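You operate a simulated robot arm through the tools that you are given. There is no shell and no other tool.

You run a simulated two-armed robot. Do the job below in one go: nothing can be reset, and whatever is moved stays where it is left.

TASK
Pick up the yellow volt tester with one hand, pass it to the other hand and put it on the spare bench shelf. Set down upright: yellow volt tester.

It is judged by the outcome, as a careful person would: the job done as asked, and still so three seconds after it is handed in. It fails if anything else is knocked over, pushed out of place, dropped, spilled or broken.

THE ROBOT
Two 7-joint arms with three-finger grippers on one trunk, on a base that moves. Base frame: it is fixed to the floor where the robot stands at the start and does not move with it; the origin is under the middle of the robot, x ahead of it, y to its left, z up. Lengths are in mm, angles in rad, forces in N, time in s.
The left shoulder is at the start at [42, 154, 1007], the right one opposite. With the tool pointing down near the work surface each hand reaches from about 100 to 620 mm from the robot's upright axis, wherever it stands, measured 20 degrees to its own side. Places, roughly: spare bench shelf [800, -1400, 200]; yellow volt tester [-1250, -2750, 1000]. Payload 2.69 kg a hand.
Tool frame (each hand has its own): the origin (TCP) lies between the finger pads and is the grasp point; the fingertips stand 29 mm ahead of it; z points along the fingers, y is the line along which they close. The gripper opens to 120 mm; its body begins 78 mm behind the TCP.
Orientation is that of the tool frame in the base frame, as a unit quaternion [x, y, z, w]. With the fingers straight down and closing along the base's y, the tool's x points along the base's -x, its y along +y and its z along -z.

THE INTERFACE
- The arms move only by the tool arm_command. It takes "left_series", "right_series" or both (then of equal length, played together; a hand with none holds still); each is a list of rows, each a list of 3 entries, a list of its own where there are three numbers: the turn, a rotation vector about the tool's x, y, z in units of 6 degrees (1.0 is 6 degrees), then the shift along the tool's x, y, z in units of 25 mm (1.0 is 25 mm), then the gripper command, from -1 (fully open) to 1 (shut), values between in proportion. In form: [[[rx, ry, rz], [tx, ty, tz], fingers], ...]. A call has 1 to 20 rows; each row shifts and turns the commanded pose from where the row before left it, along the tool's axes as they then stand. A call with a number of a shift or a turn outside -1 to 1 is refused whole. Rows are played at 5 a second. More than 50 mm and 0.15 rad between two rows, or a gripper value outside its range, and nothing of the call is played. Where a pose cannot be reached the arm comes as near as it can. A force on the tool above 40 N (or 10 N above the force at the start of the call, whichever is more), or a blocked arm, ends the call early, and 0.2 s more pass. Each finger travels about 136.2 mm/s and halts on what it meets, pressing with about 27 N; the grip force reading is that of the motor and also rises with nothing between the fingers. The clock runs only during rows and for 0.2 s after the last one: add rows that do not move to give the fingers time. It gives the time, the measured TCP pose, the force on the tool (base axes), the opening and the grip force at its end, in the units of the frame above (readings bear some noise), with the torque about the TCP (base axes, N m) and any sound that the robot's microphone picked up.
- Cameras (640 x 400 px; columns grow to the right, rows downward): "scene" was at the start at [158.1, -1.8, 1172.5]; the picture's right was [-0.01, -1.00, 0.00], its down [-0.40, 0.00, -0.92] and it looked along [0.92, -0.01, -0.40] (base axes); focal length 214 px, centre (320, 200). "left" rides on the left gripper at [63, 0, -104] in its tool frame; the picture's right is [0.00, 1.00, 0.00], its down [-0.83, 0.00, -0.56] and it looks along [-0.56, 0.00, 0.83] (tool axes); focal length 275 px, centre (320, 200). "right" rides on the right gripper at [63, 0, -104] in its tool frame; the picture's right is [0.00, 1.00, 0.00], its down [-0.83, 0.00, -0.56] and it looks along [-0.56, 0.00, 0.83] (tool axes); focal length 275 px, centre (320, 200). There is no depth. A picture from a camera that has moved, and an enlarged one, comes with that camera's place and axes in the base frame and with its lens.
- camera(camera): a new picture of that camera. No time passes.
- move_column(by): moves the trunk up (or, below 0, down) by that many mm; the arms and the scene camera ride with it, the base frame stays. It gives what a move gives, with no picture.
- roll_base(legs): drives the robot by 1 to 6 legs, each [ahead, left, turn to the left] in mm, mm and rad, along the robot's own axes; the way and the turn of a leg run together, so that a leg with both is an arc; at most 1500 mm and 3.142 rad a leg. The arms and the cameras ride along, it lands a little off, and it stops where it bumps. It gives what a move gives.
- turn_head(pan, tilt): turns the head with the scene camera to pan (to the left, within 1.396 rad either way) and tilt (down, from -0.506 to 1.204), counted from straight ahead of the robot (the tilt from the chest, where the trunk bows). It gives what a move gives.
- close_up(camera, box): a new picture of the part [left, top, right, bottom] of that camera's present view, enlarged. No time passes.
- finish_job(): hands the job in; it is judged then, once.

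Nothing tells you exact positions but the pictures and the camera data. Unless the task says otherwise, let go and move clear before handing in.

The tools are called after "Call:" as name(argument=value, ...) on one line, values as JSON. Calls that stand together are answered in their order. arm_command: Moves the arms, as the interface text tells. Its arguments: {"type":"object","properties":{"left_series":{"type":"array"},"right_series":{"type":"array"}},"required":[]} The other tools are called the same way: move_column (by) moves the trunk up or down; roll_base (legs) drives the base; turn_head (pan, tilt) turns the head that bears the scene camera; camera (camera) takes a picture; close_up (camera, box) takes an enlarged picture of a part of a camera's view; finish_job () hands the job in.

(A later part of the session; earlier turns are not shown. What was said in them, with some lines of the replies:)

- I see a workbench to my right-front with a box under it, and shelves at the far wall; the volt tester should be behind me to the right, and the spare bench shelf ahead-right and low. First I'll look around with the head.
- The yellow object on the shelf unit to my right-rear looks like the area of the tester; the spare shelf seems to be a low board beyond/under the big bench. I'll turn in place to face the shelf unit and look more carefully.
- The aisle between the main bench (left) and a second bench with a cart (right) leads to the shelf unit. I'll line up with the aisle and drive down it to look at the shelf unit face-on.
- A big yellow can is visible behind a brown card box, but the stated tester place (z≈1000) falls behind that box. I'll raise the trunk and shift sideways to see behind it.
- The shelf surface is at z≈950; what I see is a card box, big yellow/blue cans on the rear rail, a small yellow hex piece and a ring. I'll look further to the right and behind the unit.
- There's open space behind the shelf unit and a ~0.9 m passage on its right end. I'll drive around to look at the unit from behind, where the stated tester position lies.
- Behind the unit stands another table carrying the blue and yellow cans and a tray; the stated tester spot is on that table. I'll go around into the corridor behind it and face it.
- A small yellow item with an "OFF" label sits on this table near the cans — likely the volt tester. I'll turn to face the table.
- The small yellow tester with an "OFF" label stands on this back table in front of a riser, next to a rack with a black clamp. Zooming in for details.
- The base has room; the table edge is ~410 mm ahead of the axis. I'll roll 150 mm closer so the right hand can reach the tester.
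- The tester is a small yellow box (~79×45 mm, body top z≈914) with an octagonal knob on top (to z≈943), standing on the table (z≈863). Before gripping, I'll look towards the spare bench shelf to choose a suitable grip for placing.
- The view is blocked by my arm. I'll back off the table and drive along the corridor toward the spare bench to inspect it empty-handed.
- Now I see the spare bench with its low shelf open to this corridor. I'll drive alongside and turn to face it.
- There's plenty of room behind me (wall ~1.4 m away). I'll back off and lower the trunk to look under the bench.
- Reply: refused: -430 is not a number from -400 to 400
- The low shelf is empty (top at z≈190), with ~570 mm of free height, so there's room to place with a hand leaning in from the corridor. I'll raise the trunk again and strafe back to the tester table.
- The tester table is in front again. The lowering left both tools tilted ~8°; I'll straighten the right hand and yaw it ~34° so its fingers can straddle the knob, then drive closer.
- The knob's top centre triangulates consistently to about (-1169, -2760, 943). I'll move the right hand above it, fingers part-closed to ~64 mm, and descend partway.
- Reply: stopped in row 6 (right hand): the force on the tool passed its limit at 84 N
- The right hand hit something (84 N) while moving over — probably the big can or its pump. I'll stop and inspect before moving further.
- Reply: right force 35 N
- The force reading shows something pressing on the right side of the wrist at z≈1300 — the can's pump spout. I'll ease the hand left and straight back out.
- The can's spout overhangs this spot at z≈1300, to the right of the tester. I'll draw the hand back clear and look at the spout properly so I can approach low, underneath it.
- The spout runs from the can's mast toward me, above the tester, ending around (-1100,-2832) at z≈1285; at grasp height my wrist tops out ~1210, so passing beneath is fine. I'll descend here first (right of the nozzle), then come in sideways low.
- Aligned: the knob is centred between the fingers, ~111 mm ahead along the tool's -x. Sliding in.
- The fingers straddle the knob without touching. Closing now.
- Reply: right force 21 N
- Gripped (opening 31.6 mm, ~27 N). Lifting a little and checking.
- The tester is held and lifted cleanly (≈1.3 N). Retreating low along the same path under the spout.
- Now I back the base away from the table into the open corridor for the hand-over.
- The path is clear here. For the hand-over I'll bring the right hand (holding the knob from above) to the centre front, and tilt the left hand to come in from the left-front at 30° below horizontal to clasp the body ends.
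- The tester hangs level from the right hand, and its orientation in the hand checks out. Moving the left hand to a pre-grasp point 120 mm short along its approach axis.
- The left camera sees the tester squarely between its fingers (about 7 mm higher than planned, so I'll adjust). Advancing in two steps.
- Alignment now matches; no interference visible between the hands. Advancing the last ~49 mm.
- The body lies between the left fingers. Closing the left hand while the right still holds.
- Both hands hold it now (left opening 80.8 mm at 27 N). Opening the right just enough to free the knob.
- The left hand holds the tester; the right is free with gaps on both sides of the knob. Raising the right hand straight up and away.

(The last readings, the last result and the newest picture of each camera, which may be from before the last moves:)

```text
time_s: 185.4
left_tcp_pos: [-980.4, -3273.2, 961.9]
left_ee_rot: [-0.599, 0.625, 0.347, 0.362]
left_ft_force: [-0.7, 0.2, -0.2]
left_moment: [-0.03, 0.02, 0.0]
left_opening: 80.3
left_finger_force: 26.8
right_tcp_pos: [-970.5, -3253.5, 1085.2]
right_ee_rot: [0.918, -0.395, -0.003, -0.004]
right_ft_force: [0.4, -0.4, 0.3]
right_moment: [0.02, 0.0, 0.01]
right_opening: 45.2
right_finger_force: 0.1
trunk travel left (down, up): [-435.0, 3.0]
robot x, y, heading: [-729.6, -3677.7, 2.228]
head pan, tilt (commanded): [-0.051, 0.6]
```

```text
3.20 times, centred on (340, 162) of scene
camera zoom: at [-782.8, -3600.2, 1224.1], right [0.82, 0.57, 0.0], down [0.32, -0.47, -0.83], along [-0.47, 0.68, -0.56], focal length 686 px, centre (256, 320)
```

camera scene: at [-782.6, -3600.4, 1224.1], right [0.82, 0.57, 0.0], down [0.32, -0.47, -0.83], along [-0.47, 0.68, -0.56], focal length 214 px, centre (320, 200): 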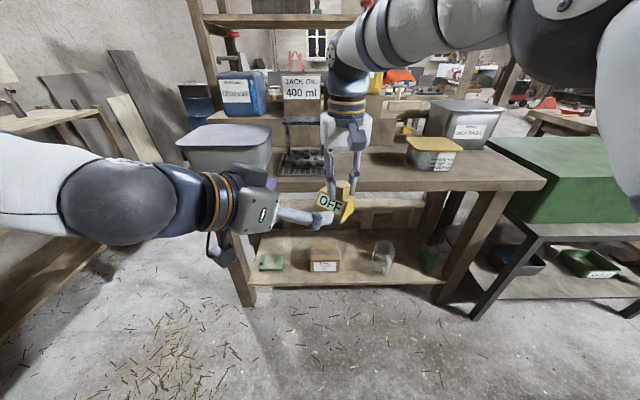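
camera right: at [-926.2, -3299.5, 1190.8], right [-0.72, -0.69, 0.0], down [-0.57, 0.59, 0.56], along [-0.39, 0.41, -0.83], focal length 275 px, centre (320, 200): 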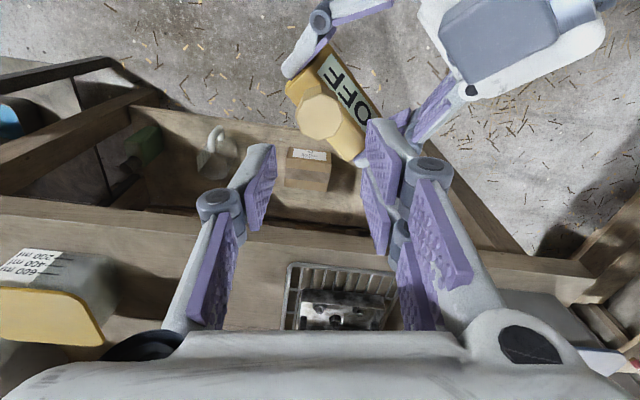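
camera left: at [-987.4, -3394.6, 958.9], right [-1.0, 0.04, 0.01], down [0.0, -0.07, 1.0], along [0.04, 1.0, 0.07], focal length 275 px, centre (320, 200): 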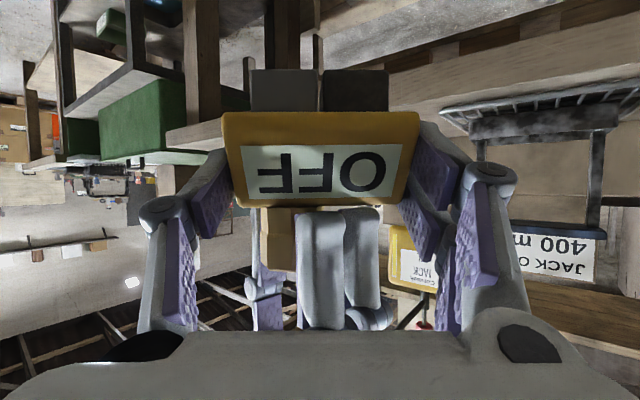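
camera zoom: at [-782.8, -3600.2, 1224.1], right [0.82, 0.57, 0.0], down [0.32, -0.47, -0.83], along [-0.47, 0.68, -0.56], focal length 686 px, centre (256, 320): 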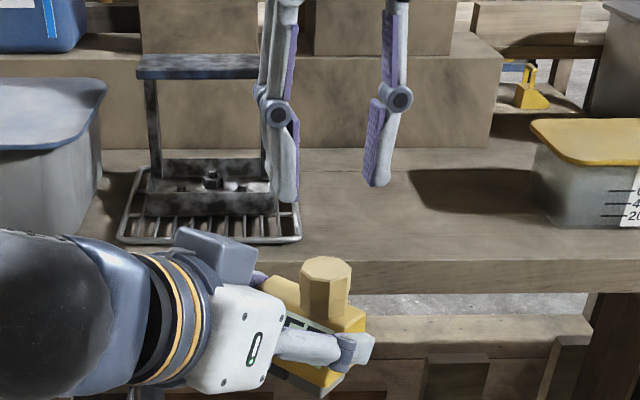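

Hand-over succeeded: the left hand alone holds the tester upright. I'll tuck the right arm back to its side.

Call:
arm_command(right_series=[[[0, 0, 0], [0, 0, -1], 0.25], [[0, 0, 0], [0.963, -0.75, 0], 0.25], [[0, 0, 0], [0.963, -0.75, 0], 0.25], [[0, 0, 0], [0.963, -0.75, 0], 0.25], [[0, 0, 0], [0.963, -0.75, 0], 0.25], [[0, 0, 0], [0.963, -0.75, 0], 0.25], [[0, 0, 0], [0.963, -0.75, 0], 0.25], [[0, 0, 0], [0.963, -0.75, 0], 0.25], [[0, 0, 0], [0.963, -0.75, 0], 0.25], [[0, 0, 0], [0.963, -0.75, 0], 0.25], [[0, 0, 0], [0, 0, 0], 0.25]], left_series=[[[0, 0, 0], [0, 0, 0], 1], [[0, 0, 0], [0, 0, 0], 1], [[0, 0, 0], [0, 0, 0], 1], [[0, 0, 0], [0, 0, 0], 1], [[0, 0, 0], [0, 0, 0], 1], [[0, 0, 0], [0, 0, 0], 1], [[0, 0, 0], [0, 0, 0], 1], [[0, 0, 0], [0, 0, 0], 1], [[0, 0, 0], [0, 0, 0], 1], [[0, 0, 0], [0, 0, 0], 1], [[0, 0, 0], [0, 0, 0], 1]])

Call:
camera(camera="scene")

Call:
camera(camera="left")

```text
time_s: 187.8
left_tcp_pos: [-981.4, -3272.9, 962.9]
left_ee_rot: [-0.598, 0.625, 0.347, 0.362]
left_ft_force: [0.4, -0.2, -0.3]
left_moment: [0.01, 0.02, 0.0]
left_opening: 80.3
left_finger_force: 26.8
right_tcp_pos: [-696.3, -3294.0, 1110.2]
right_ee_rot: [0.919, -0.395, -0.004, -0.005]
right_ft_force: [-1.1, -0.7, 0.0]
right_moment: [-0.03, -0.06, -0.01]
right_opening: 45.2
right_finger_force: 0.1
trunk travel left (down, up): [-435.0, 3.0]
robot x, y, heading: [-733.1, -3676.6, 2.224]
head pan, tilt (commanded): [-0.051, 0.6]
```

```text
taken
camera scene: at [-783.2, -3600.3, 1224.1], right [0.82, 0.57, 0.0], down [0.32, -0.47, -0.82], along [-0.47, 0.68, -0.57], focal length 214 px, centre (320, 200)
```

scene: 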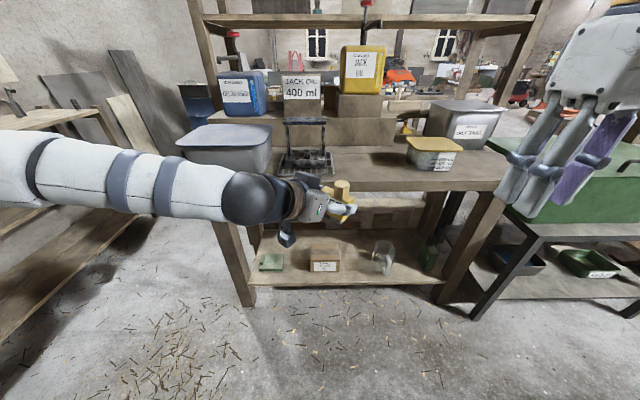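

```text
taken
camera left: at [-987.8, -3394.6, 958.8], right [-1.0, 0.04, 0.0], down [0.0, -0.07, 1.0], along [0.04, 1.0, 0.07], focal length 275 px, centre (320, 200)
```

left: 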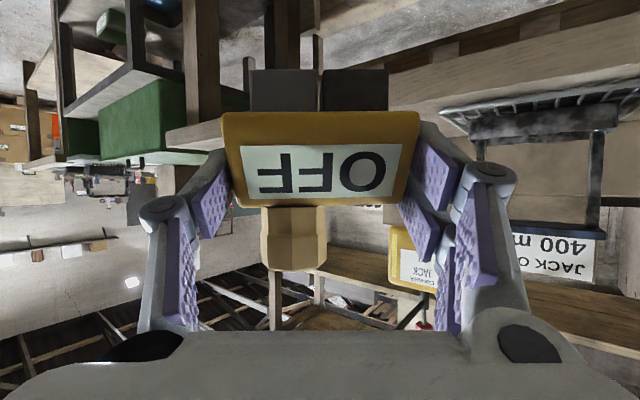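

Now I drive along the corridor to the spare bench, backing slightly first for clearance.

Call:
roll_base(legs=[[-90, 0, -0.01], [0, -1280, 0], [0, -1270, 0]])

Call:
camera(camera="scene")

Call:
camera(camera="left")

```text
time_s: 208.1
left_tcp_pos: [1118.9, -1827.2, 963.3]
left_ee_rot: [-0.595, 0.628, 0.346, 0.363]
left_ft_force: [0.3, -0.9, 0.0]
left_moment: [-0.01, 0.02, 0.01]
left_opening: 79.7
left_finger_force: 26.7
right_tcp_pos: [1404.1, -1850.2, 1110.5]
right_ee_rot: [0.917, -0.399, -0.003, -0.005]
right_ft_force: [0.2, 0.4, 0.3]
right_moment: [-0.01, 0.01, 0.02]
right_opening: 45.0
right_finger_force: 0.1
trunk travel left (down, up): [-435.0, 3.0]
robot x, y, heading: [1364.0, -2232.9, 2.217]
head pan, tilt (commanded): [-0.051, 0.6]
```

```text
taken
camera scene: at [1313.6, -2155.4, 1224.1], right [0.83, 0.56, 0.0], down [0.32, -0.47, -0.83], along [-0.46, 0.68, -0.56], focal length 214 px, centre (320, 200)
```

scene: 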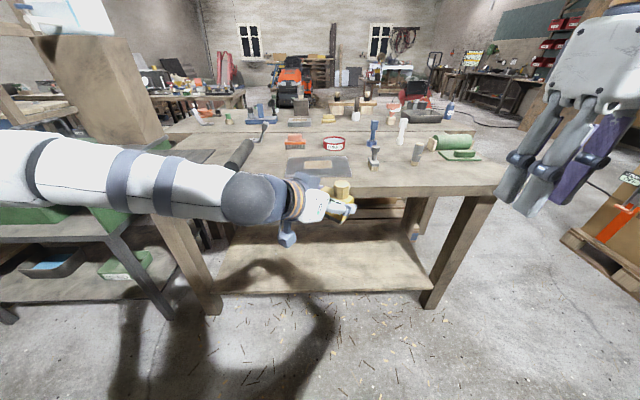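

```text
taken
camera left: at [1111.3, -1947.4, 958.9], right [-1.0, 0.06, 0.01], down [0.0, -0.07, 1.0], along [0.06, 1.0, 0.07], focal length 275 px, centre (320, 200)
```

left: 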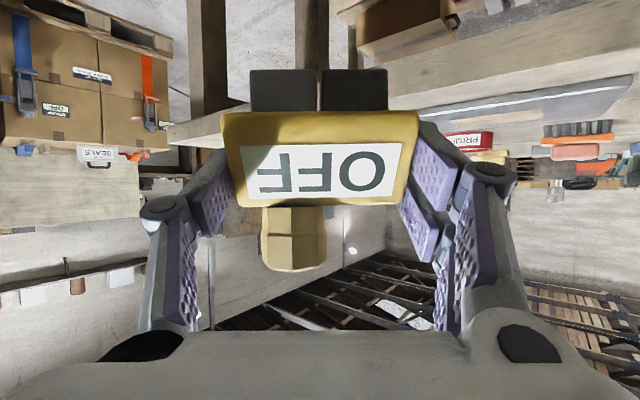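

I'm at the spare bench with ~280 mm clearance. Lowering the trunk in steps while watching the hand's tilt.

Call:
move_column(by=-200)

Call:
camera(camera="left")

```text
time_s: 210.2
left_tcp_pos: [1118.9, -1826.0, 763.4]
left_ee_rot: [-0.594, 0.628, 0.346, 0.364]
left_ft_force: [-0.3, -0.9, -0.1]
left_moment: [0.01, 0.01, 0.01]
left_opening: 80.0
left_finger_force: 27.4
right_tcp_pos: [1388.9, -1829.8, 875.0]
right_ee_rot: [0.914, -0.398, 0.066, 0.036]
right_ft_force: [0.4, -0.4, 0.4]
right_moment: [0.0, 0.03, -0.02]
right_opening: 45.0
right_finger_force: 0.1
trunk travel left (down, up): [-235.0, 203.0]
robot x, y, heading: [1361.3, -2233.7, 2.211]
head pan, tilt (commanded): [-0.051, 0.6]
```

```text
taken
camera left: at [1111.3, -1947.5, 759.2], right [-1.0, 0.06, 0.01], down [0.0, -0.07, 1.0], along [0.06, 1.0, 0.07], focal length 275 px, centre (320, 200)
```

left: 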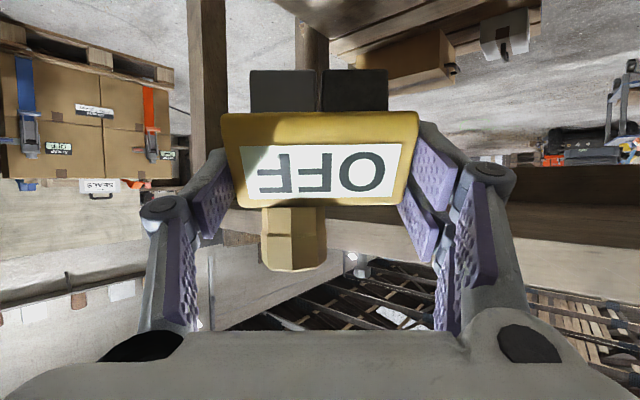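

Call:
move_column(by=-200)

Call:
turn_head(pan=0.1, tilt=0.4)

Call:
camera(camera="scene")

Call:
camera(camera="left")

```text
time_s: 212.4
left_tcp_pos: [1119.3, -1827.7, 562.1]
left_ee_rot: [-0.595, 0.628, 0.345, 0.363]
left_ft_force: [-0.7, -0.7, -0.9]
left_moment: [-0.01, 0.01, 0.01]
left_opening: 79.5
left_finger_force: 26.4
right_tcp_pos: [1361.1, -1791.7, 617.6]
right_ee_rot: [0.903, -0.394, 0.151, 0.084]
right_ft_force: [0.0, 0.3, -0.7]
right_moment: [0.01, -0.03, 0.0]
right_opening: 45.3
right_finger_force: 0.1
trunk travel left (down, up): [-35.0, 403.0]
robot x, y, heading: [1361.0, -2233.5, 2.218]
head pan, tilt (commanded): [-0.051, 0.6]
```

```text
time_s: 213.1
left_tcp_pos: [1119.4, -1827.1, 564.1]
left_ee_rot: [-0.595, 0.628, 0.346, 0.364]
left_ft_force: [-1.1, -0.6, 0.2]
left_moment: [-0.02, -0.01, -0.01]
left_opening: 79.6
left_finger_force: 27.6
right_tcp_pos: [1359.8, -1793.4, 618.3]
right_ee_rot: [0.903, -0.394, 0.151, 0.084]
right_ft_force: [-0.8, 0.1, 0.8]
right_moment: [0.02, 0.0, 0.01]
right_opening: 45.0
right_finger_force: 0.2
trunk travel left (down, up): [-35.0, 403.0]
robot x, y, heading: [1365.0, -2230.5, 2.214]
head pan, tilt (commanded): [0.099, 0.4]
```

```text
taken
camera scene: at [1196.8, -2022.3, 806.3], right [0.74, 0.68, 0.0], down [0.26, -0.29, -0.92], along [-0.62, 0.68, -0.39], focal length 214 px, centre (320, 200)
```

scene: 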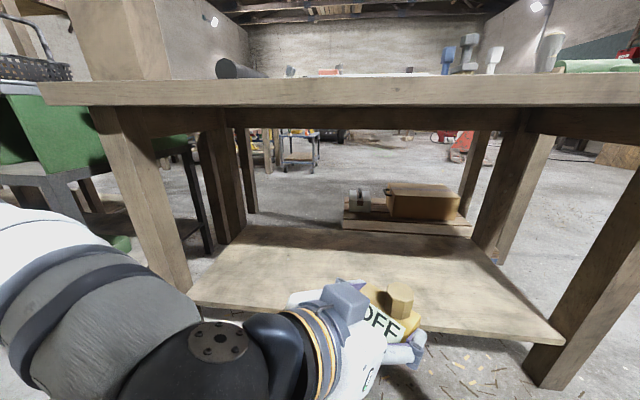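

```text
taken
camera left: at [1111.2, -1947.5, 558.9], right [-1.0, 0.06, 0.01], down [0.0, -0.07, 1.0], along [0.06, 1.0, 0.07], focal length 275 px, centre (320, 200)
```

left: 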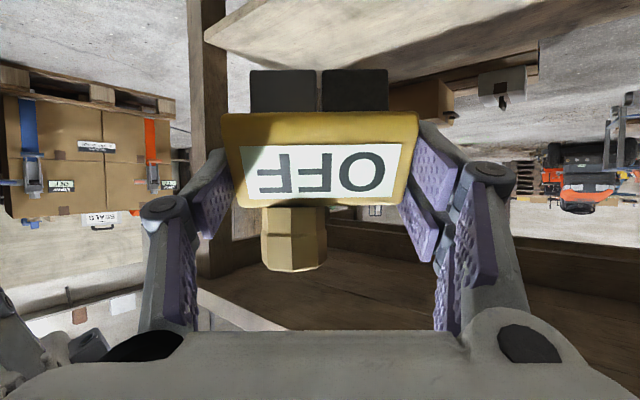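

The left hand kept the tester level while the trunk bowed; the right hand leans with the trunk. I'll straighten and tuck the right hand further back, and lower the left hand toward shelf height (still outside the bench).

Call:
arm_command(right_series=[[[0, -0.83, 0], [0, 0, 0], 0.25], [[0, -0.83, 0], [0, 0, 0], 0.25], [[0, -0.83, 0], [0, 0, 0], 0.25], [[0, -0.83, 0], [0, 0, 0], 0.25], [[0, 0, 0], [0.8, 0, 0], 0.25], [[0, 0, 0], [0.8, 0, 0], 0.25], [[0, 0, 0], [0.8, 0, 0], 0.25], [[0, 0, 0], [0.8, 0, 0], 0.25], [[0, 0, 0], [0.8, 0, 0], 0.25], [[0, 0, 0], [0.8, 0, 0], 0.25], [[0, 0, 0], [0, 0, 0], 0.25]], left_series=[[[0, 0, 0], [0.888, 0, 0.508], 1], [[0, 0, 0], [0.888, 0, 0.508], 1], [[0, 0, 0], [0.888, 0, 0.508], 1], [[0, 0, 0], [0.888, 0, 0.508], 1], [[0, 0, 0], [0.888, 0, 0.508], 1], [[0, 0, 0], [0.888, 0, 0.508], 1], [[0, 0, 0], [0.888, 0, 0.508], 1], [[0, 0, 0], [0.888, 0, 0.508], 1], [[0, 0, 0], [0.888, 0, 0.508], 1], [[0, 0, 0], [0, 0, 0], 1], [[0, 0, 0], [0, 0, 0], 1]])

Call:
camera(camera="scene")

Call:
camera(camera="left")

```text
time_s: 215.5
left_tcp_pos: [1118.6, -1826.5, 484.9]
left_ee_rot: [-0.595, 0.628, 0.345, 0.364]
left_ft_force: [-0.3, 0.9, 0.9]
left_moment: [-0.02, 0.02, -0.03]
left_opening: 79.2
left_finger_force: 27.0
left hand out of reach, approached as far as the arm can: row 4, 5, 6, 7, 8, 9
right_tcp_pos: [1441.8, -1876.2, 623.9]
right_ee_rot: [0.916, -0.402, -0.007, 0.014]
right_ft_force: [0.2, -0.2, 0.1]
right_moment: [-0.01, 0.02, 0.03]
right_opening: 45.1
right_finger_force: 0.1
right hand out of reach, approached as far as the arm can: row 10
trunk travel left (down, up): [-35.0, 403.0]
robot x, y, heading: [1364.7, -2230.3, 2.21]
head pan, tilt (commanded): [0.099, 0.4]
```

```text
taken
camera scene: at [1196.7, -2022.3, 806.4], right [0.74, 0.68, 0.0], down [0.26, -0.29, -0.92], along [-0.62, 0.68, -0.39], focal length 214 px, centre (320, 200)
```

scene: 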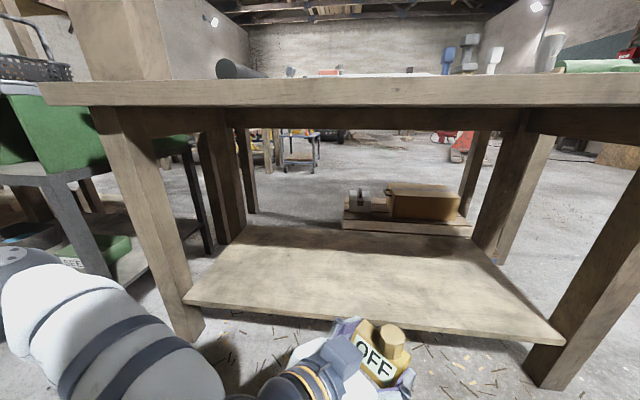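

```text
taken
camera left: at [1111.1, -1947.3, 481.7], right [-1.0, 0.06, 0.01], down [0.0, -0.07, 1.0], along [0.06, 1.0, 0.07], focal length 275 px, centre (320, 200)
```

left: 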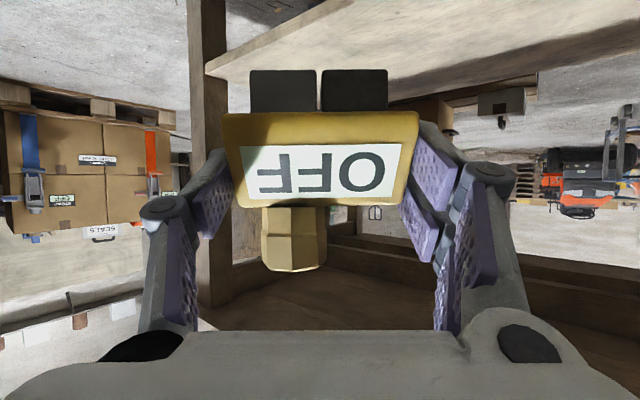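

The arm is too folded there (trunk bowed forward). I'll extend the left hand forward (toward, but still short of, the bench), which gives it room to go lower.

Call:
arm_command(left_series=[[[0, 0, 0], [-0.312, 0.492, 0.549], 1], [[0, 0, 0], [-0.312, 0.492, 0.549], 1], [[0, 0, 0], [-0.312, 0.492, 0.549], 1], [[0, 0, 0], [-0.312, 0.492, 0.549], 1], [[0, 0, 0], [-0.312, 0.492, 0.549], 1], [[0, 0, 0], [0, 0, 0], 1]])

Call:
camera(camera="scene")

```text
time_s: 216.9
left_tcp_pos: [1063.3, -1745.2, 485.1]
left_ee_rot: [-0.595, 0.628, 0.346, 0.364]
left_ft_force: [0.3, 0.0, 0.1]
left_moment: [-0.05, 0.03, 0.01]
left_opening: 79.7
left_finger_force: 26.8
right_tcp_pos: [1441.1, -1874.9, 624.2]
right_ee_rot: [0.916, -0.401, -0.007, 0.015]
right_ft_force: [-0.4, -0.1, 0.5]
right_moment: [0.01, 0.03, 0.0]
right_opening: 45.0
right_finger_force: 0.1
trunk travel left (down, up): [-35.0, 403.0]
robot x, y, heading: [1361.9, -2230.2, 2.216]
head pan, tilt (commanded): [0.099, 0.4]
```

```text
taken
camera scene: at [1196.7, -2022.3, 806.4], right [0.74, 0.68, 0.0], down [0.26, -0.29, -0.92], along [-0.62, 0.68, -0.39], focal length 214 px, centre (320, 200)
```

scene: 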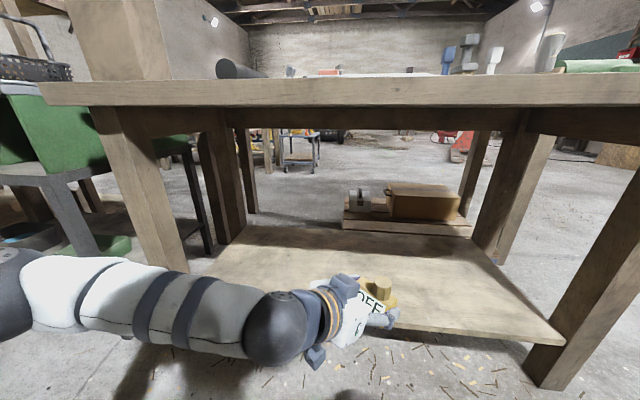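

Call:
roll_base(legs=[[-120, 0, 0]])

Call:
arm_command(left_series=[[[0, 0, 0], [-0.312, 0.492, 0.549], 1], [[0, 0, 0], [-0.312, 0.492, 0.549], 1], [[0, 0, 0], [-0.312, 0.492, 0.549], 1], [[0, 0, 0], [-0.312, 0.492, 0.549], 1], [[0, 0, 0], [0.868, 0, 0.497], 1], [[0, 0, 0], [0.868, 0, 0.497], 1], [[0, 0, 0], [0.868, 0, 0.497], 1], [[0, 0, 0], [0.868, 0, 0.497], 1], [[0, 0, 0], [0.868, 0, 0.497], 1], [[0, 0, 0], [0.868, 0, 0.497], 1], [[0, 0, 0], [0, 0, 0], 1]])

Call:
camera(camera="scene")

Call:
camera(camera="left")

```text
time_s: 218.2
left_tcp_pos: [1134.2, -1840.5, 483.2]
left_ee_rot: [-0.594, 0.628, 0.345, 0.365]
left_ft_force: [0.1, -0.6, -0.5]
left_moment: [-0.01, -0.01, 0.0]
left_opening: 79.6
left_finger_force: 26.8
right_tcp_pos: [1511.8, -1968.6, 623.2]
right_ee_rot: [0.915, -0.403, -0.007, 0.015]
right_ft_force: [0.3, 0.8, -0.1]
right_moment: [0.0, -0.01, 0.02]
right_opening: 44.9
right_finger_force: 0.0
trunk travel left (down, up): [-35.0, 403.0]
robot x, y, heading: [1430.2, -2327.0, 2.216]
head pan, tilt (commanded): [0.099, 0.4]
```

```text
time_s: 220.6
left_tcp_pos: [1087.2, -1773.9, 334.3]
left_ee_rot: [-0.595, 0.629, 0.345, 0.363]
left_ft_force: [0.4, 0.6, 0.5]
left_moment: [-0.02, 0.01, -0.01]
left_opening: 79.6
left_finger_force: 26.8
right_tcp_pos: [1512.4, -1970.0, 624.1]
right_ee_rot: [0.915, -0.402, -0.007, 0.015]
right_ft_force: [0.3, -0.3, -0.4]
right_moment: [0.03, 0.04, 0.03]
right_opening: 44.7
right_finger_force: 0.0
trunk travel left (down, up): [-35.0, 403.0]
robot x, y, heading: [1436.4, -2327.4, 2.215]
head pan, tilt (commanded): [0.099, 0.4]
```

```text
taken
camera scene: at [1267.2, -2116.3, 806.4], right [0.74, 0.68, 0.0], down [0.26, -0.29, -0.92], along [-0.62, 0.68, -0.39], focal length 214 px, centre (320, 200)
```

scene: 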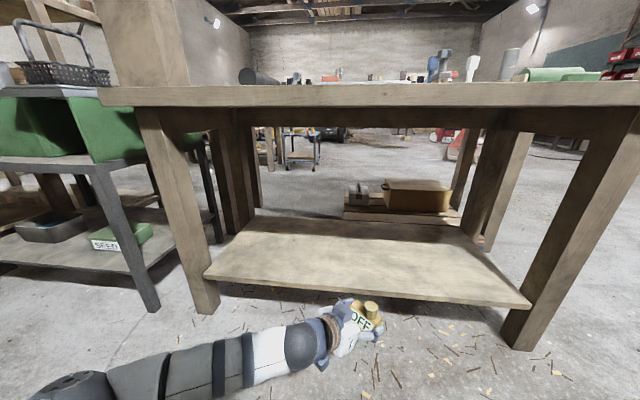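

```text
taken
camera left: at [1080.1, -1894.9, 330.2], right [-1.0, 0.06, 0.01], down [0.0, -0.07, 1.0], along [0.06, 1.0, 0.07], focal length 275 px, centre (320, 200)
```

left: 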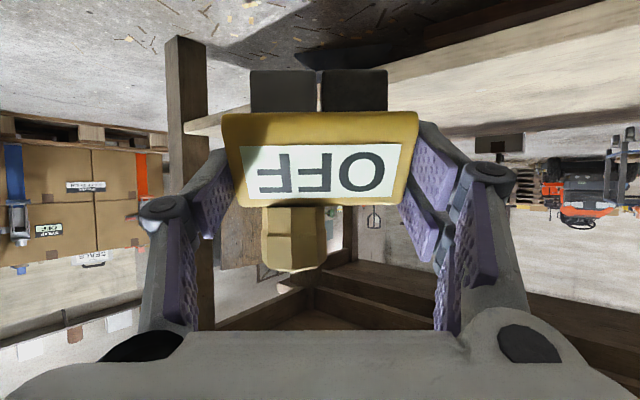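

Call:
close_up(camera="left", box=[400, 0, 640, 150])

Call:
close_up(camera="left", box=[120, 20, 360, 170])

Call:
close_up(camera="scene", box=[180, 210, 420, 360])

```text
2.67 times, centred on (520, 75) of left
camera zoom: at [1080.1, -1894.9, 330.2], right [-1.0, 0.06, 0.01], down [0.0, -0.07, 1.0], along [0.06, 1.0, 0.07], focal length 734 px, centre (-213, 533)
```

zoom: 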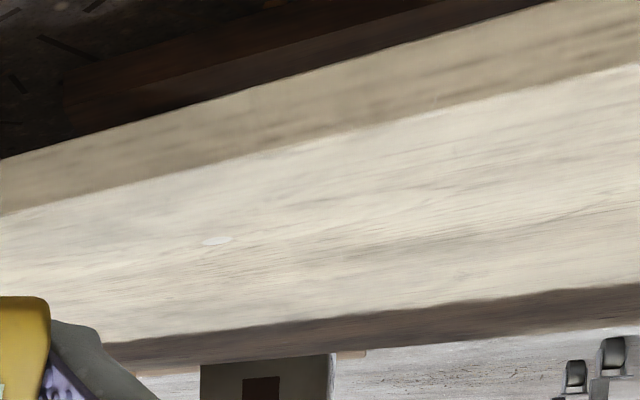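

```text
2.67 times, centred on (240, 95) of left
camera zoom: at [1080.1, -1894.9, 330.2], right [-1.0, 0.06, 0.01], down [0.0, -0.07, 1.0], along [0.06, 1.0, 0.07], focal length 734 px, centre (533, 480)
```

zoom: 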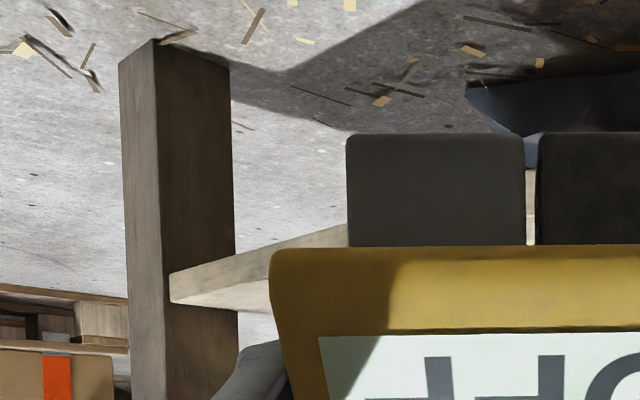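

```text
2.67 times, centred on (300, 285) of scene
camera zoom: at [1267.2, -2116.3, 806.4], right [0.74, 0.68, 0.0], down [0.26, -0.29, -0.92], along [-0.62, 0.68, -0.39], focal length 572 px, centre (373, -27)
```

zoom: 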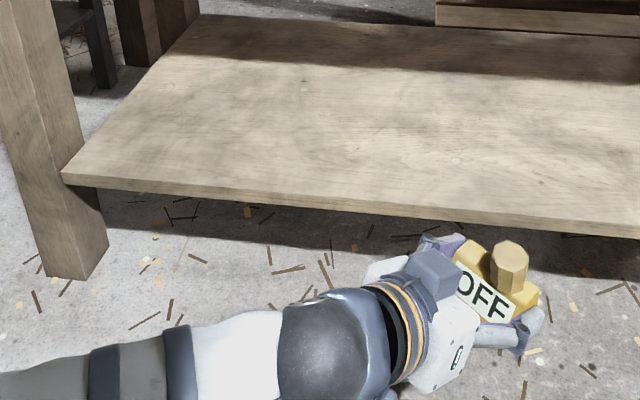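

Triangulating with both cameras puts the shelf top at z≈222 and its front edge ~200 mm ahead of the left TCP; the tester's feet are ~47 mm below the TCP, so there is ~65 mm clearance now. I'll roll forward in two steps to bring it over the shelf.

Call:
roll_base(legs=[[200, 0, 0]])

Call:
camera(camera="scene")

Call:
camera(camera="left")

```text
time_s: 222.2
left_tcp_pos: [970.0, -1615.0, 335.0]
left_ee_rot: [-0.595, 0.629, 0.345, 0.363]
left_ft_force: [0.4, -0.5, 0.6]
left_moment: [-0.04, 0.03, -0.01]
left_opening: 79.6
left_finger_force: 26.7
right_tcp_pos: [1391.9, -1810.9, 624.0]
right_ee_rot: [0.915, -0.403, -0.006, 0.016]
right_ft_force: [0.2, 0.3, 0.4]
right_moment: [-0.04, 0.02, -0.03]
right_opening: 44.9
right_finger_force: 0.0
trunk travel left (down, up): [-35.0, 403.0]
robot x, y, heading: [1315.6, -2163.7, 2.214]
head pan, tilt (commanded): [0.099, 0.4]
```

```text
taken
camera scene: at [1147.9, -1956.9, 806.4], right [0.74, 0.68, 0.0], down [0.26, -0.29, -0.92], along [-0.62, 0.68, -0.39], focal length 214 px, centre (320, 200)
```

scene: 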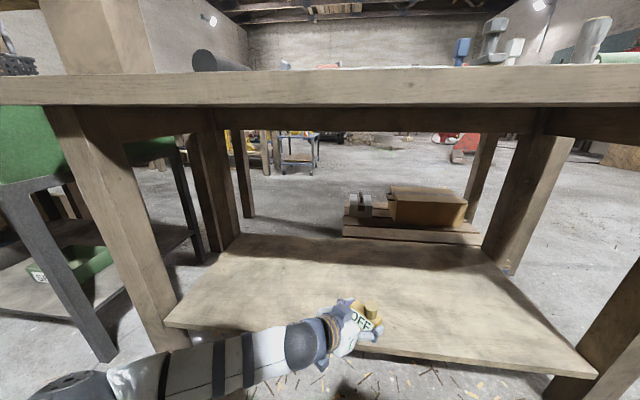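

```text
taken
camera left: at [960.8, -1735.5, 330.6], right [-1.0, 0.06, 0.01], down [0.0, -0.07, 1.0], along [0.06, 1.0, 0.07], focal length 275 px, centre (320, 200)
```

left: 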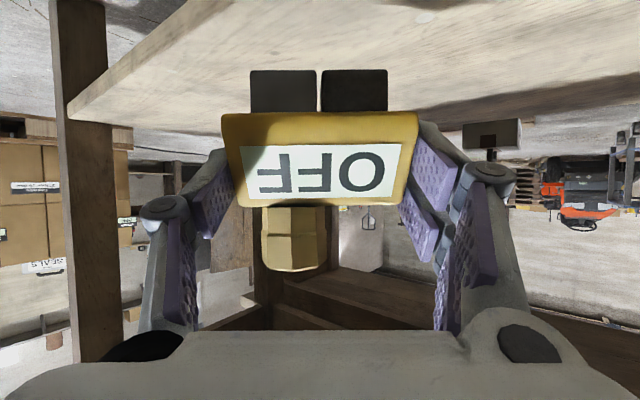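

Call:
roll_base(legs=[[135, 0, 0]])

Call:
camera(camera="scene")

Call:
camera(camera="left")

```text
time_s: 223.5
left_tcp_pos: [890.8, -1508.3, 334.3]
left_ee_rot: [-0.595, 0.629, 0.345, 0.364]
left_ft_force: [0.3, 0.6, 0.4]
left_moment: [-0.05, -0.02, 0.01]
left_opening: 79.7
left_finger_force: 26.7
right_tcp_pos: [1313.0, -1703.6, 624.2]
right_ee_rot: [0.916, -0.402, -0.006, 0.015]
right_ft_force: [-0.7, -0.7, 0.4]
right_moment: [0.02, -0.01, -0.03]
right_opening: 45.2
right_finger_force: 0.1
trunk travel left (down, up): [-35.0, 403.0]
robot x, y, heading: [1238.2, -2061.1, 2.213]
head pan, tilt (commanded): [0.099, 0.4]
```

```text
taken
camera scene: at [1069.0, -1850.9, 806.4], right [0.74, 0.68, 0.0], down [0.26, -0.29, -0.92], along [-0.62, 0.68, -0.39], focal length 214 px, centre (320, 200)
```

scene: 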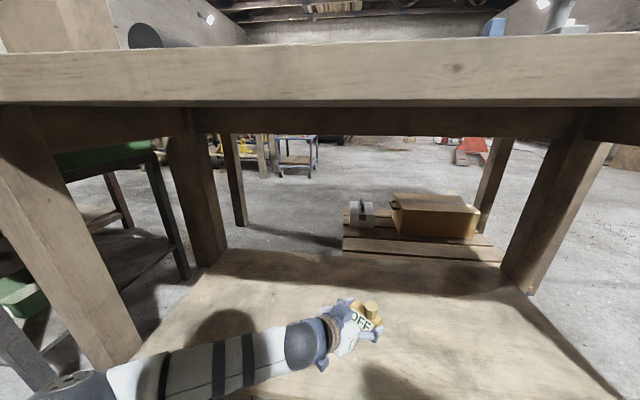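

```text
taken
camera left: at [882.1, -1629.4, 330.6], right [-1.0, 0.06, 0.01], down [0.0, -0.07, 1.0], along [0.06, 1.0, 0.07], focal length 275 px, centre (320, 200)
```

left: 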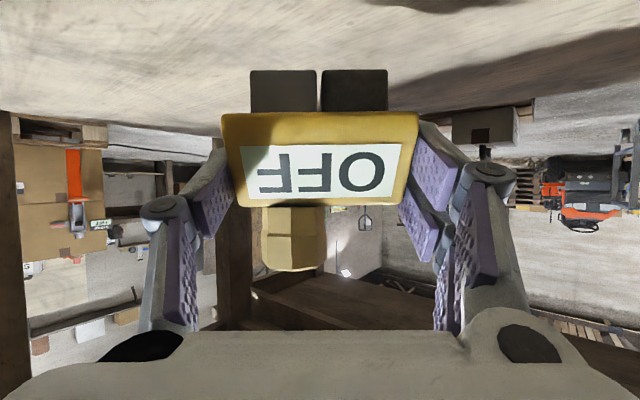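

The tester is 130 mm inside the shelf edge and level. Lowering 48 mm, then in small steps until it touches.

Call:
arm_command(left_series=[[[0, 0, 0], [0.55, 0, 0.317], 1], [[0, 0, 0], [0.55, 0, 0.317], 1], [[0, 0, 0], [0.55, 0, 0.317], 1], [[0, 0, 0], [0, 0, 0], 1]])

Call:
camera(camera="left")

Call:
close_up(camera="scene", box=[260, 260, 440, 372])

```text
time_s: 224.5
left_tcp_pos: [890.4, -1507.1, 287.7]
left_ee_rot: [-0.594, 0.629, 0.345, 0.364]
left_ft_force: [-0.8, 0.7, 0.6]
left_moment: [-0.01, -0.01, -0.02]
left_opening: 80.0
left_finger_force: 27.0
right_tcp_pos: [1313.8, -1703.6, 624.7]
right_ee_rot: [0.915, -0.403, -0.007, 0.015]
right_ft_force: [-0.2, 0.0, 0.1]
right_moment: [-0.01, -0.03, -0.02]
right_opening: 45.1
right_finger_force: 0.1
trunk travel left (down, up): [-35.0, 403.0]
robot x, y, heading: [1235.6, -2063.5, 2.216]
head pan, tilt (commanded): [0.099, 0.4]
```

```text
taken
camera left: at [881.9, -1628.3, 282.7], right [-1.0, 0.06, 0.01], down [0.0, -0.07, 1.0], along [0.06, 1.0, 0.07], focal length 275 px, centre (320, 200)
```

left: 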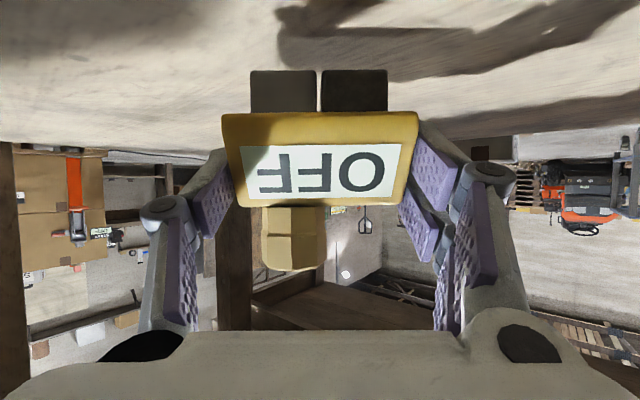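

```text
3.56 times, centred on (350, 316) of scene
camera zoom: at [1068.9, -1850.9, 806.4], right [0.74, 0.68, 0.0], down [0.26, -0.29, -0.92], along [-0.62, 0.68, -0.39], focal length 763 px, centre (213, -212)
```

zoom: 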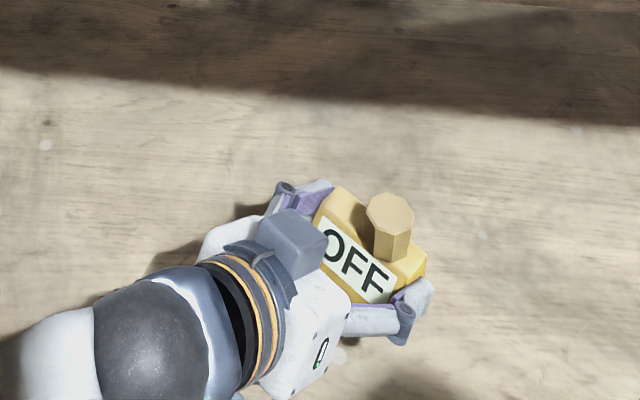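

Call:
arm_command(left_series=[[[0, 0, 0], [0.139, 0, 0.08], 1], [[0, 0, 0], [0.139, 0, 0.08], 1], [[0, 0, 0], [0.139, 0, 0.08], 1], [[0, 0, 0], [0, 0, 0], 1]])

Call:
camera(camera="left")

```text
time_s: 225.5
left_tcp_pos: [888.5, -1508.8, 274.5]
left_ee_rot: [-0.595, 0.628, 0.346, 0.364]
left_ft_force: [-0.4, 0.5, 0.2]
left_moment: [0.04, -0.01, -0.01]
left_opening: 79.8
left_finger_force: 26.6
right_tcp_pos: [1314.6, -1704.4, 623.7]
right_ee_rot: [0.915, -0.403, -0.006, 0.015]
right_ft_force: [-0.5, -0.5, 0.6]
right_moment: [-0.04, -0.04, 0.02]
right_opening: 44.9
right_finger_force: 0.0
trunk travel left (down, up): [-35.0, 403.0]
robot x, y, heading: [1237.6, -2060.0, 2.215]
head pan, tilt (commanded): [0.099, 0.4]
```

```text
taken
camera left: at [881.8, -1629.3, 270.6], right [-1.0, 0.06, 0.0], down [0.0, -0.07, 1.0], along [0.06, 1.0, 0.07], focal length 275 px, centre (320, 200)
```

left: 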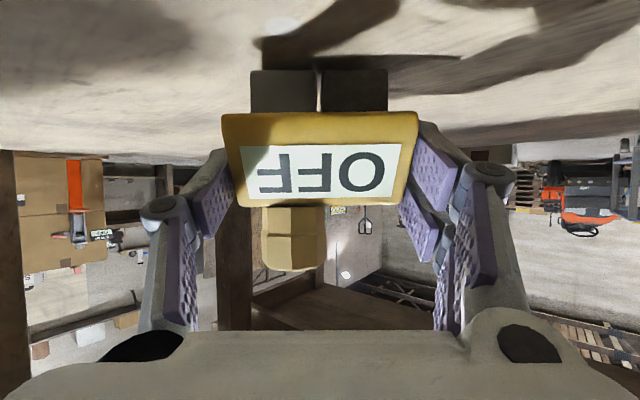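

Call:
arm_command(left_series=[[[0, 0, 0], [0.12, 0, 0.07], 1], [[0, 0, 0], [0.12, 0, 0.07], 1], [[0, 0, 0], [0, 0, 0], 1]])

Call:
camera(camera="left")

```text
time_s: 226.3
left_tcp_pos: [890.6, -1507.7, 270.2]
left_ee_rot: [-0.592, 0.629, 0.347, 0.366]
left_ft_force: [1.5, 0.9, 14.5]
left_moment: [0.01, 0.44, -0.01]
left_opening: 79.7
left_finger_force: 26.8
right_tcp_pos: [1314.7, -1704.3, 624.6]
right_ee_rot: [0.915, -0.402, -0.007, 0.014]
right_ft_force: [-0.3, 0.5, 0.1]
right_moment: [0.02, 0.0, 0.0]
right_opening: 45.0
right_finger_force: 0.0
trunk travel left (down, up): [-35.0, 403.0]
robot x, y, heading: [1238.4, -2059.9, 2.213]
head pan, tilt (commanded): [0.099, 0.4]
```

```text
taken
camera left: at [882.1, -1628.3, 266.1], right [-1.0, 0.06, 0.01], down [0.0, -0.08, 1.0], along [0.06, 1.0, 0.07], focal length 275 px, centre (320, 200)
```

left: 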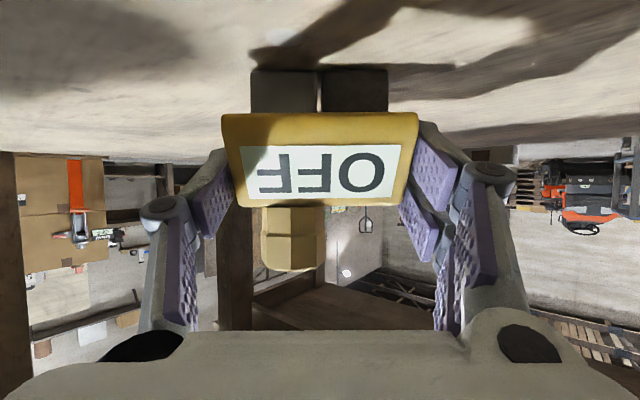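

Contact: 14.5 N, mostly under one foot (slight roll of ~1°). I'll level it a touch so both feet carry.

Call:
arm_command(left_series=[[[-0.06, 0, 0.108], [0, 0, 0], 1], [[-0.06, 0, 0.108], [0, 0, 0], 1], [[0, 0, 0], [0, 0, 0], 1]])

Call:
close_up(camera="left", box=[220, 40, 420, 165])

```text
time_s: 227.1
left_tcp_pos: [890.3, -1507.5, 269.8]
left_ee_rot: [-0.588, 0.633, 0.354, 0.358]
left_ft_force: [2.9, 3.6, 18.6]
left_moment: [0.1, -0.71, 0.1]
left_opening: 79.8
left_finger_force: 26.8
right_tcp_pos: [1314.0, -1705.1, 625.2]
right_ee_rot: [0.915, -0.403, -0.008, 0.014]
right_ft_force: [0.6, 0.4, 0.1]
right_moment: [0.02, 0.05, 0.01]
right_opening: 44.7
right_finger_force: 0.0
trunk travel left (down, up): [-35.0, 403.0]
robot x, y, heading: [1233.2, -2060.8, 2.213]
head pan, tilt (commanded): [0.099, 0.4]
```

```text
3.20 times, centred on (320, 102) of left
camera zoom: at [882.7, -1628.2, 265.7], right [-1.0, 0.06, 0.03], down [0.03, -0.08, 1.0], along [0.06, 1.0, 0.07], focal length 881 px, centre (320, 512)
```

zoom: 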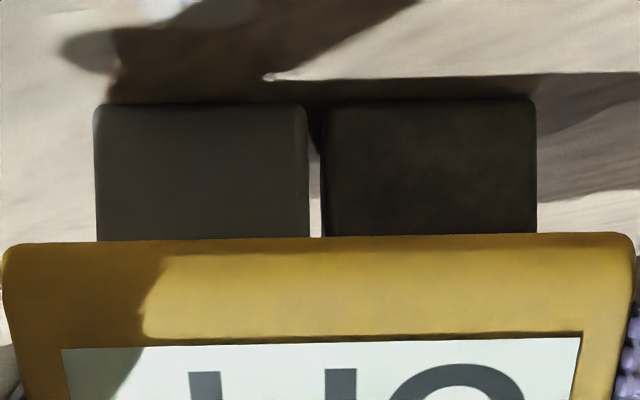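

Call:
arm_command(left_series=[[[0.065, 0, -0.113], [0, 0, 0], 1], [[0, 0, 0], [0, 0, 0], 1]])

Call:
camera(camera="left")

```text
time_s: 227.7
left_tcp_pos: [891.7, -1506.6, 269.3]
left_ee_rot: [-0.591, 0.631, 0.35, 0.362]
left_ft_force: [1.4, 2.8, 20.7]
left_moment: [0.07, -0.21, 0.0]
left_opening: 79.8
left_finger_force: 27.1
right_tcp_pos: [1315.1, -1704.2, 624.8]
right_ee_rot: [0.915, -0.404, -0.008, 0.014]
right_ft_force: [0.1, -0.8, -0.7]
right_moment: [0.02, -0.01, -0.03]
right_opening: 45.1
right_finger_force: 0.0
trunk travel left (down, up): [-35.0, 403.0]
robot x, y, heading: [1240.6, -2057.4, 2.214]
head pan, tilt (commanded): [0.099, 0.4]
```

```text
taken
camera left: at [882.3, -1628.2, 265.3], right [-1.0, 0.06, 0.02], down [0.01, -0.07, 1.0], along [0.06, 1.0, 0.07], focal length 275 px, centre (320, 200)
```

left: 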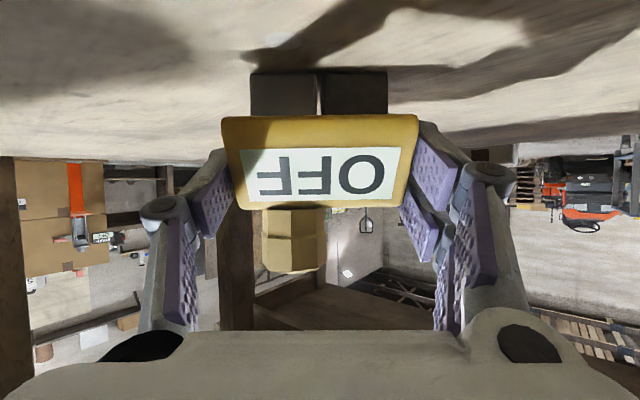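

Both feet now bear evenly. Easing the pressure slightly and opening the left hand.

Call:
arm_command(left_series=[[[0, 0, 0], [-0.045, 0, -0.026], 1], [[0, 0, 0], [0, 0, 0], 1], [[0, 0, 0], [0, 0, 0], -0.4], [[0, 0, 0], [0, 0, 0], -0.5], [[0, 0, 0], [0, 0, 0], -0.7], [[0, 0, 0], [0, 0, 0], -1], [[0, 0, 0], [0, 0, 0], -1]])

Call:
camera(camera="left")

Call:
close_up(camera="scene", box=[260, 260, 440, 372])

```text
time_s: 229.3
left_tcp_pos: [889.4, -1508.0, 269.1]
left_ee_rot: [-0.593, 0.631, 0.349, 0.36]
left_ft_force: [0.0, 0.1, 1.4]
left_moment: [0.04, 0.01, 0.0]
left_opening: 119.9
left_finger_force: 0.0
right_tcp_pos: [1314.7, -1704.3, 624.7]
right_ee_rot: [0.915, -0.403, -0.008, 0.015]
right_ft_force: [-0.2, 1.0, -0.1]
right_moment: [-0.01, -0.01, 0.0]
right_opening: 44.8
right_finger_force: 0.1
trunk travel left (down, up): [-35.0, 403.0]
robot x, y, heading: [1235.2, -2060.8, 2.213]
head pan, tilt (commanded): [0.099, 0.4]
```

```text
taken
camera left: at [881.7, -1628.9, 265.5], right [-1.0, 0.06, 0.02], down [0.01, -0.07, 1.0], along [0.06, 1.0, 0.07], focal length 275 px, centre (320, 200)
```

left: 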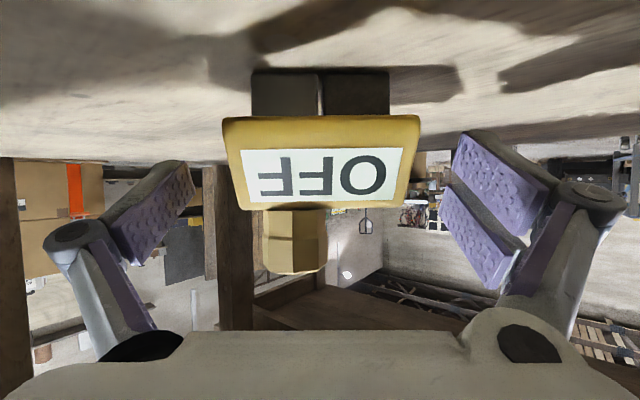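

```text
3.56 times, centred on (350, 316) of scene
camera zoom: at [1069.0, -1851.0, 806.4], right [0.74, 0.68, 0.0], down [0.26, -0.29, -0.92], along [-0.62, 0.68, -0.39], focal length 763 px, centre (213, -212)
```

zoom: 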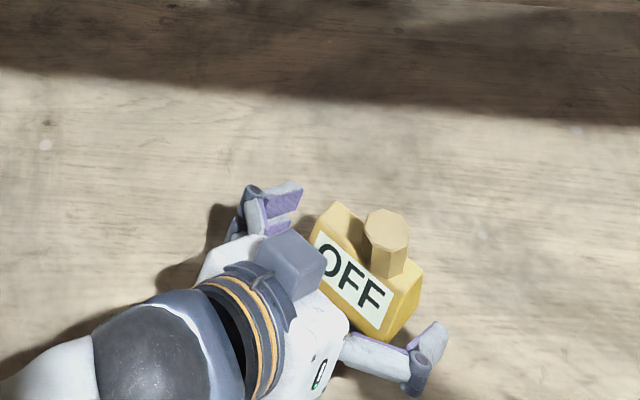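

The tester stands by itself. Withdrawing the open hand back along its axis.

Call:
arm_command(left_series=[[[0, 0, 0], [0, 0, -0.4], -1], [[0, 0, 0], [0, 0, -0.8], -1], [[0, 0, 0], [0, 0, -0.8], -1], [[0, 0, 0], [0, 0, -0.8], -1], [[0, 0, 0], [0, 0, -0.8], -1], [[0, 0, 0], [0, 0, -0.8], -1], [[0, 0, 0], [0, 0, 0], -1]])

Call:
camera(camera="left")

Call:
camera(camera="scene")

```text
time_s: 230.9
left_tcp_pos: [885.7, -1604.5, 323.1]
left_ee_rot: [-0.592, 0.631, 0.349, 0.36]
left_ft_force: [-1.0, 0.1, 0.0]
left_moment: [-0.01, 0.0, -0.03]
left_opening: 120.0
left_finger_force: 0.0
right_tcp_pos: [1313.2, -1704.2, 623.7]
right_ee_rot: [0.915, -0.403, -0.008, 0.014]
right_ft_force: [0.2, -0.1, -1.2]
right_moment: [-0.01, 0.05, 0.0]
right_opening: 45.2
right_finger_force: 0.0
trunk travel left (down, up): [-35.0, 403.0]
robot x, y, heading: [1236.6, -2061.3, 2.213]
head pan, tilt (commanded): [0.099, 0.4]
```

```text
taken
camera left: at [877.6, -1724.1, 319.0], right [-1.0, 0.06, 0.02], down [0.01, -0.07, 1.0], along [0.06, 1.0, 0.07], focal length 275 px, centre (320, 200)
```

left: 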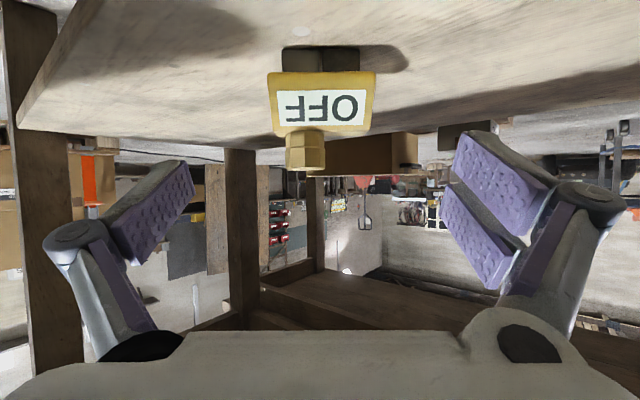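

```text
taken
camera scene: at [1069.0, -1851.0, 806.4], right [0.74, 0.68, 0.0], down [0.26, -0.29, -0.92], along [-0.62, 0.68, -0.39], focal length 214 px, centre (320, 200)
```

scene: 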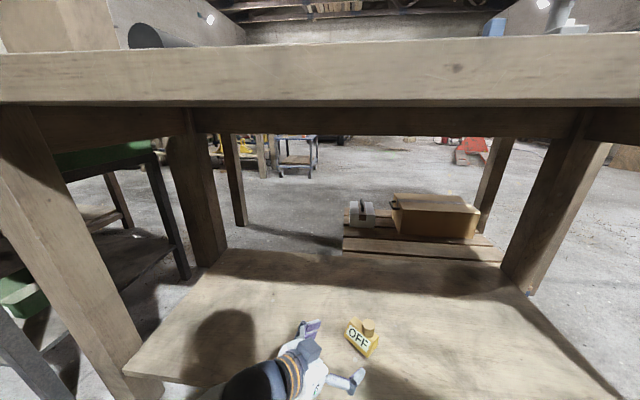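

The tester stands upright on the shelf, clear of the hand. Rolling the base back to get fully clear, then checking.

Call:
roll_base(legs=[[-350, 0, 0]])

Call:
camera(camera="scene")

Call:
close_up(camera="scene", box=[240, 190, 440, 315])

Call:
camera(camera="left")

```text
time_s: 233.2
left_tcp_pos: [1099.2, -1891.5, 321.8]
left_ee_rot: [-0.593, 0.63, 0.349, 0.36]
left_ft_force: [0.0, 0.5, 0.3]
left_moment: [0.02, 0.01, 0.02]
left_opening: 119.9
left_finger_force: 0.0
right_tcp_pos: [1528.6, -1991.2, 623.6]
right_ee_rot: [0.916, -0.4, -0.007, 0.015]
right_ft_force: [0.3, 0.7, 0.4]
right_moment: [0.0, 0.04, -0.01]
right_opening: 45.1
right_finger_force: 0.0
trunk travel left (down, up): [-35.0, 403.0]
robot x, y, heading: [1449.9, -2345.5, 2.216]
head pan, tilt (commanded): [0.099, 0.4]
```

```text
taken
camera scene: at [1283.7, -2138.8, 806.4], right [0.74, 0.68, 0.0], down [0.26, -0.29, -0.92], along [-0.62, 0.68, -0.39], focal length 214 px, centre (320, 200)
```

scene: 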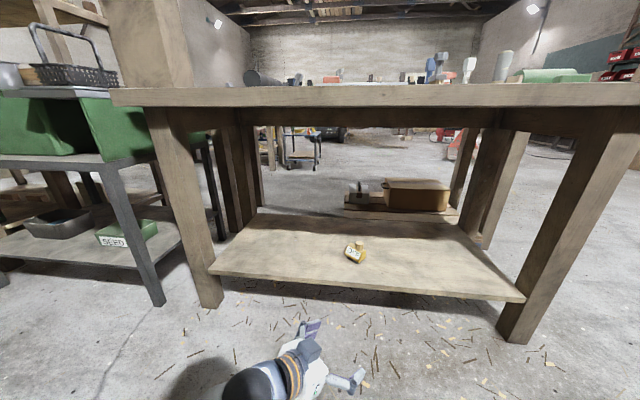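

```text
3.20 times, centred on (340, 252) of scene
camera zoom: at [1283.7, -2138.8, 806.4], right [0.74, 0.68, 0.0], down [0.26, -0.29, -0.92], along [-0.62, 0.68, -0.39], focal length 686 px, centre (256, 32)
```

zoom: 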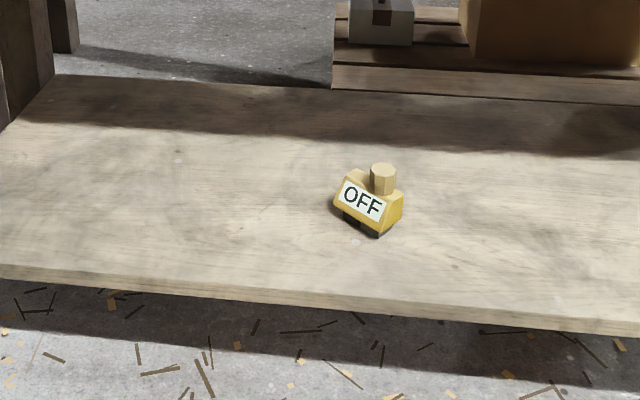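

```text
taken
camera left: at [1092.0, -2012.3, 318.8], right [-1.0, 0.05, 0.02], down [0.01, -0.07, 1.0], along [0.06, 1.0, 0.07], focal length 275 px, centre (320, 200)
```

left: 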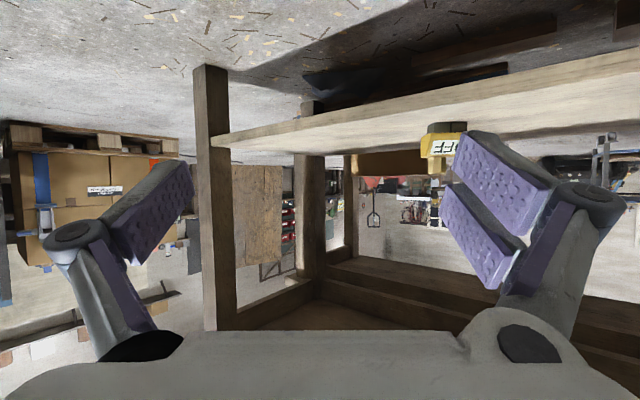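

The yellow volt tester now stands upright and steady about 130 mm inside the edge of the spare bench shelf. Both hands are empty and the robot is well clear of the bench, so I'm handing the job in.

The right hand bumped the big oil can's spout during the first reach. The can still looks to be in its place in the later pictures, but I only compared them by eye.

Call:
finish_job()

```text
The job is handed in.
```

The yellow volt tester is standing upright on the spare bench shelf, about 130 mm in from the front edge. The right hand picked it up by its knob and passed it in mid-air to the left hand, which set it down. Both hands are open and clear of the bench, and the last pictures show the tester standing steady.

On the first reach, the right wrist hit the spout of the yellow "Jack Oil" can with a force of about 84 N. In later pictures the can looks to be where it was, but I only compared them by eye, so a small shift is possible. I saw nothing else knocked over or moved.
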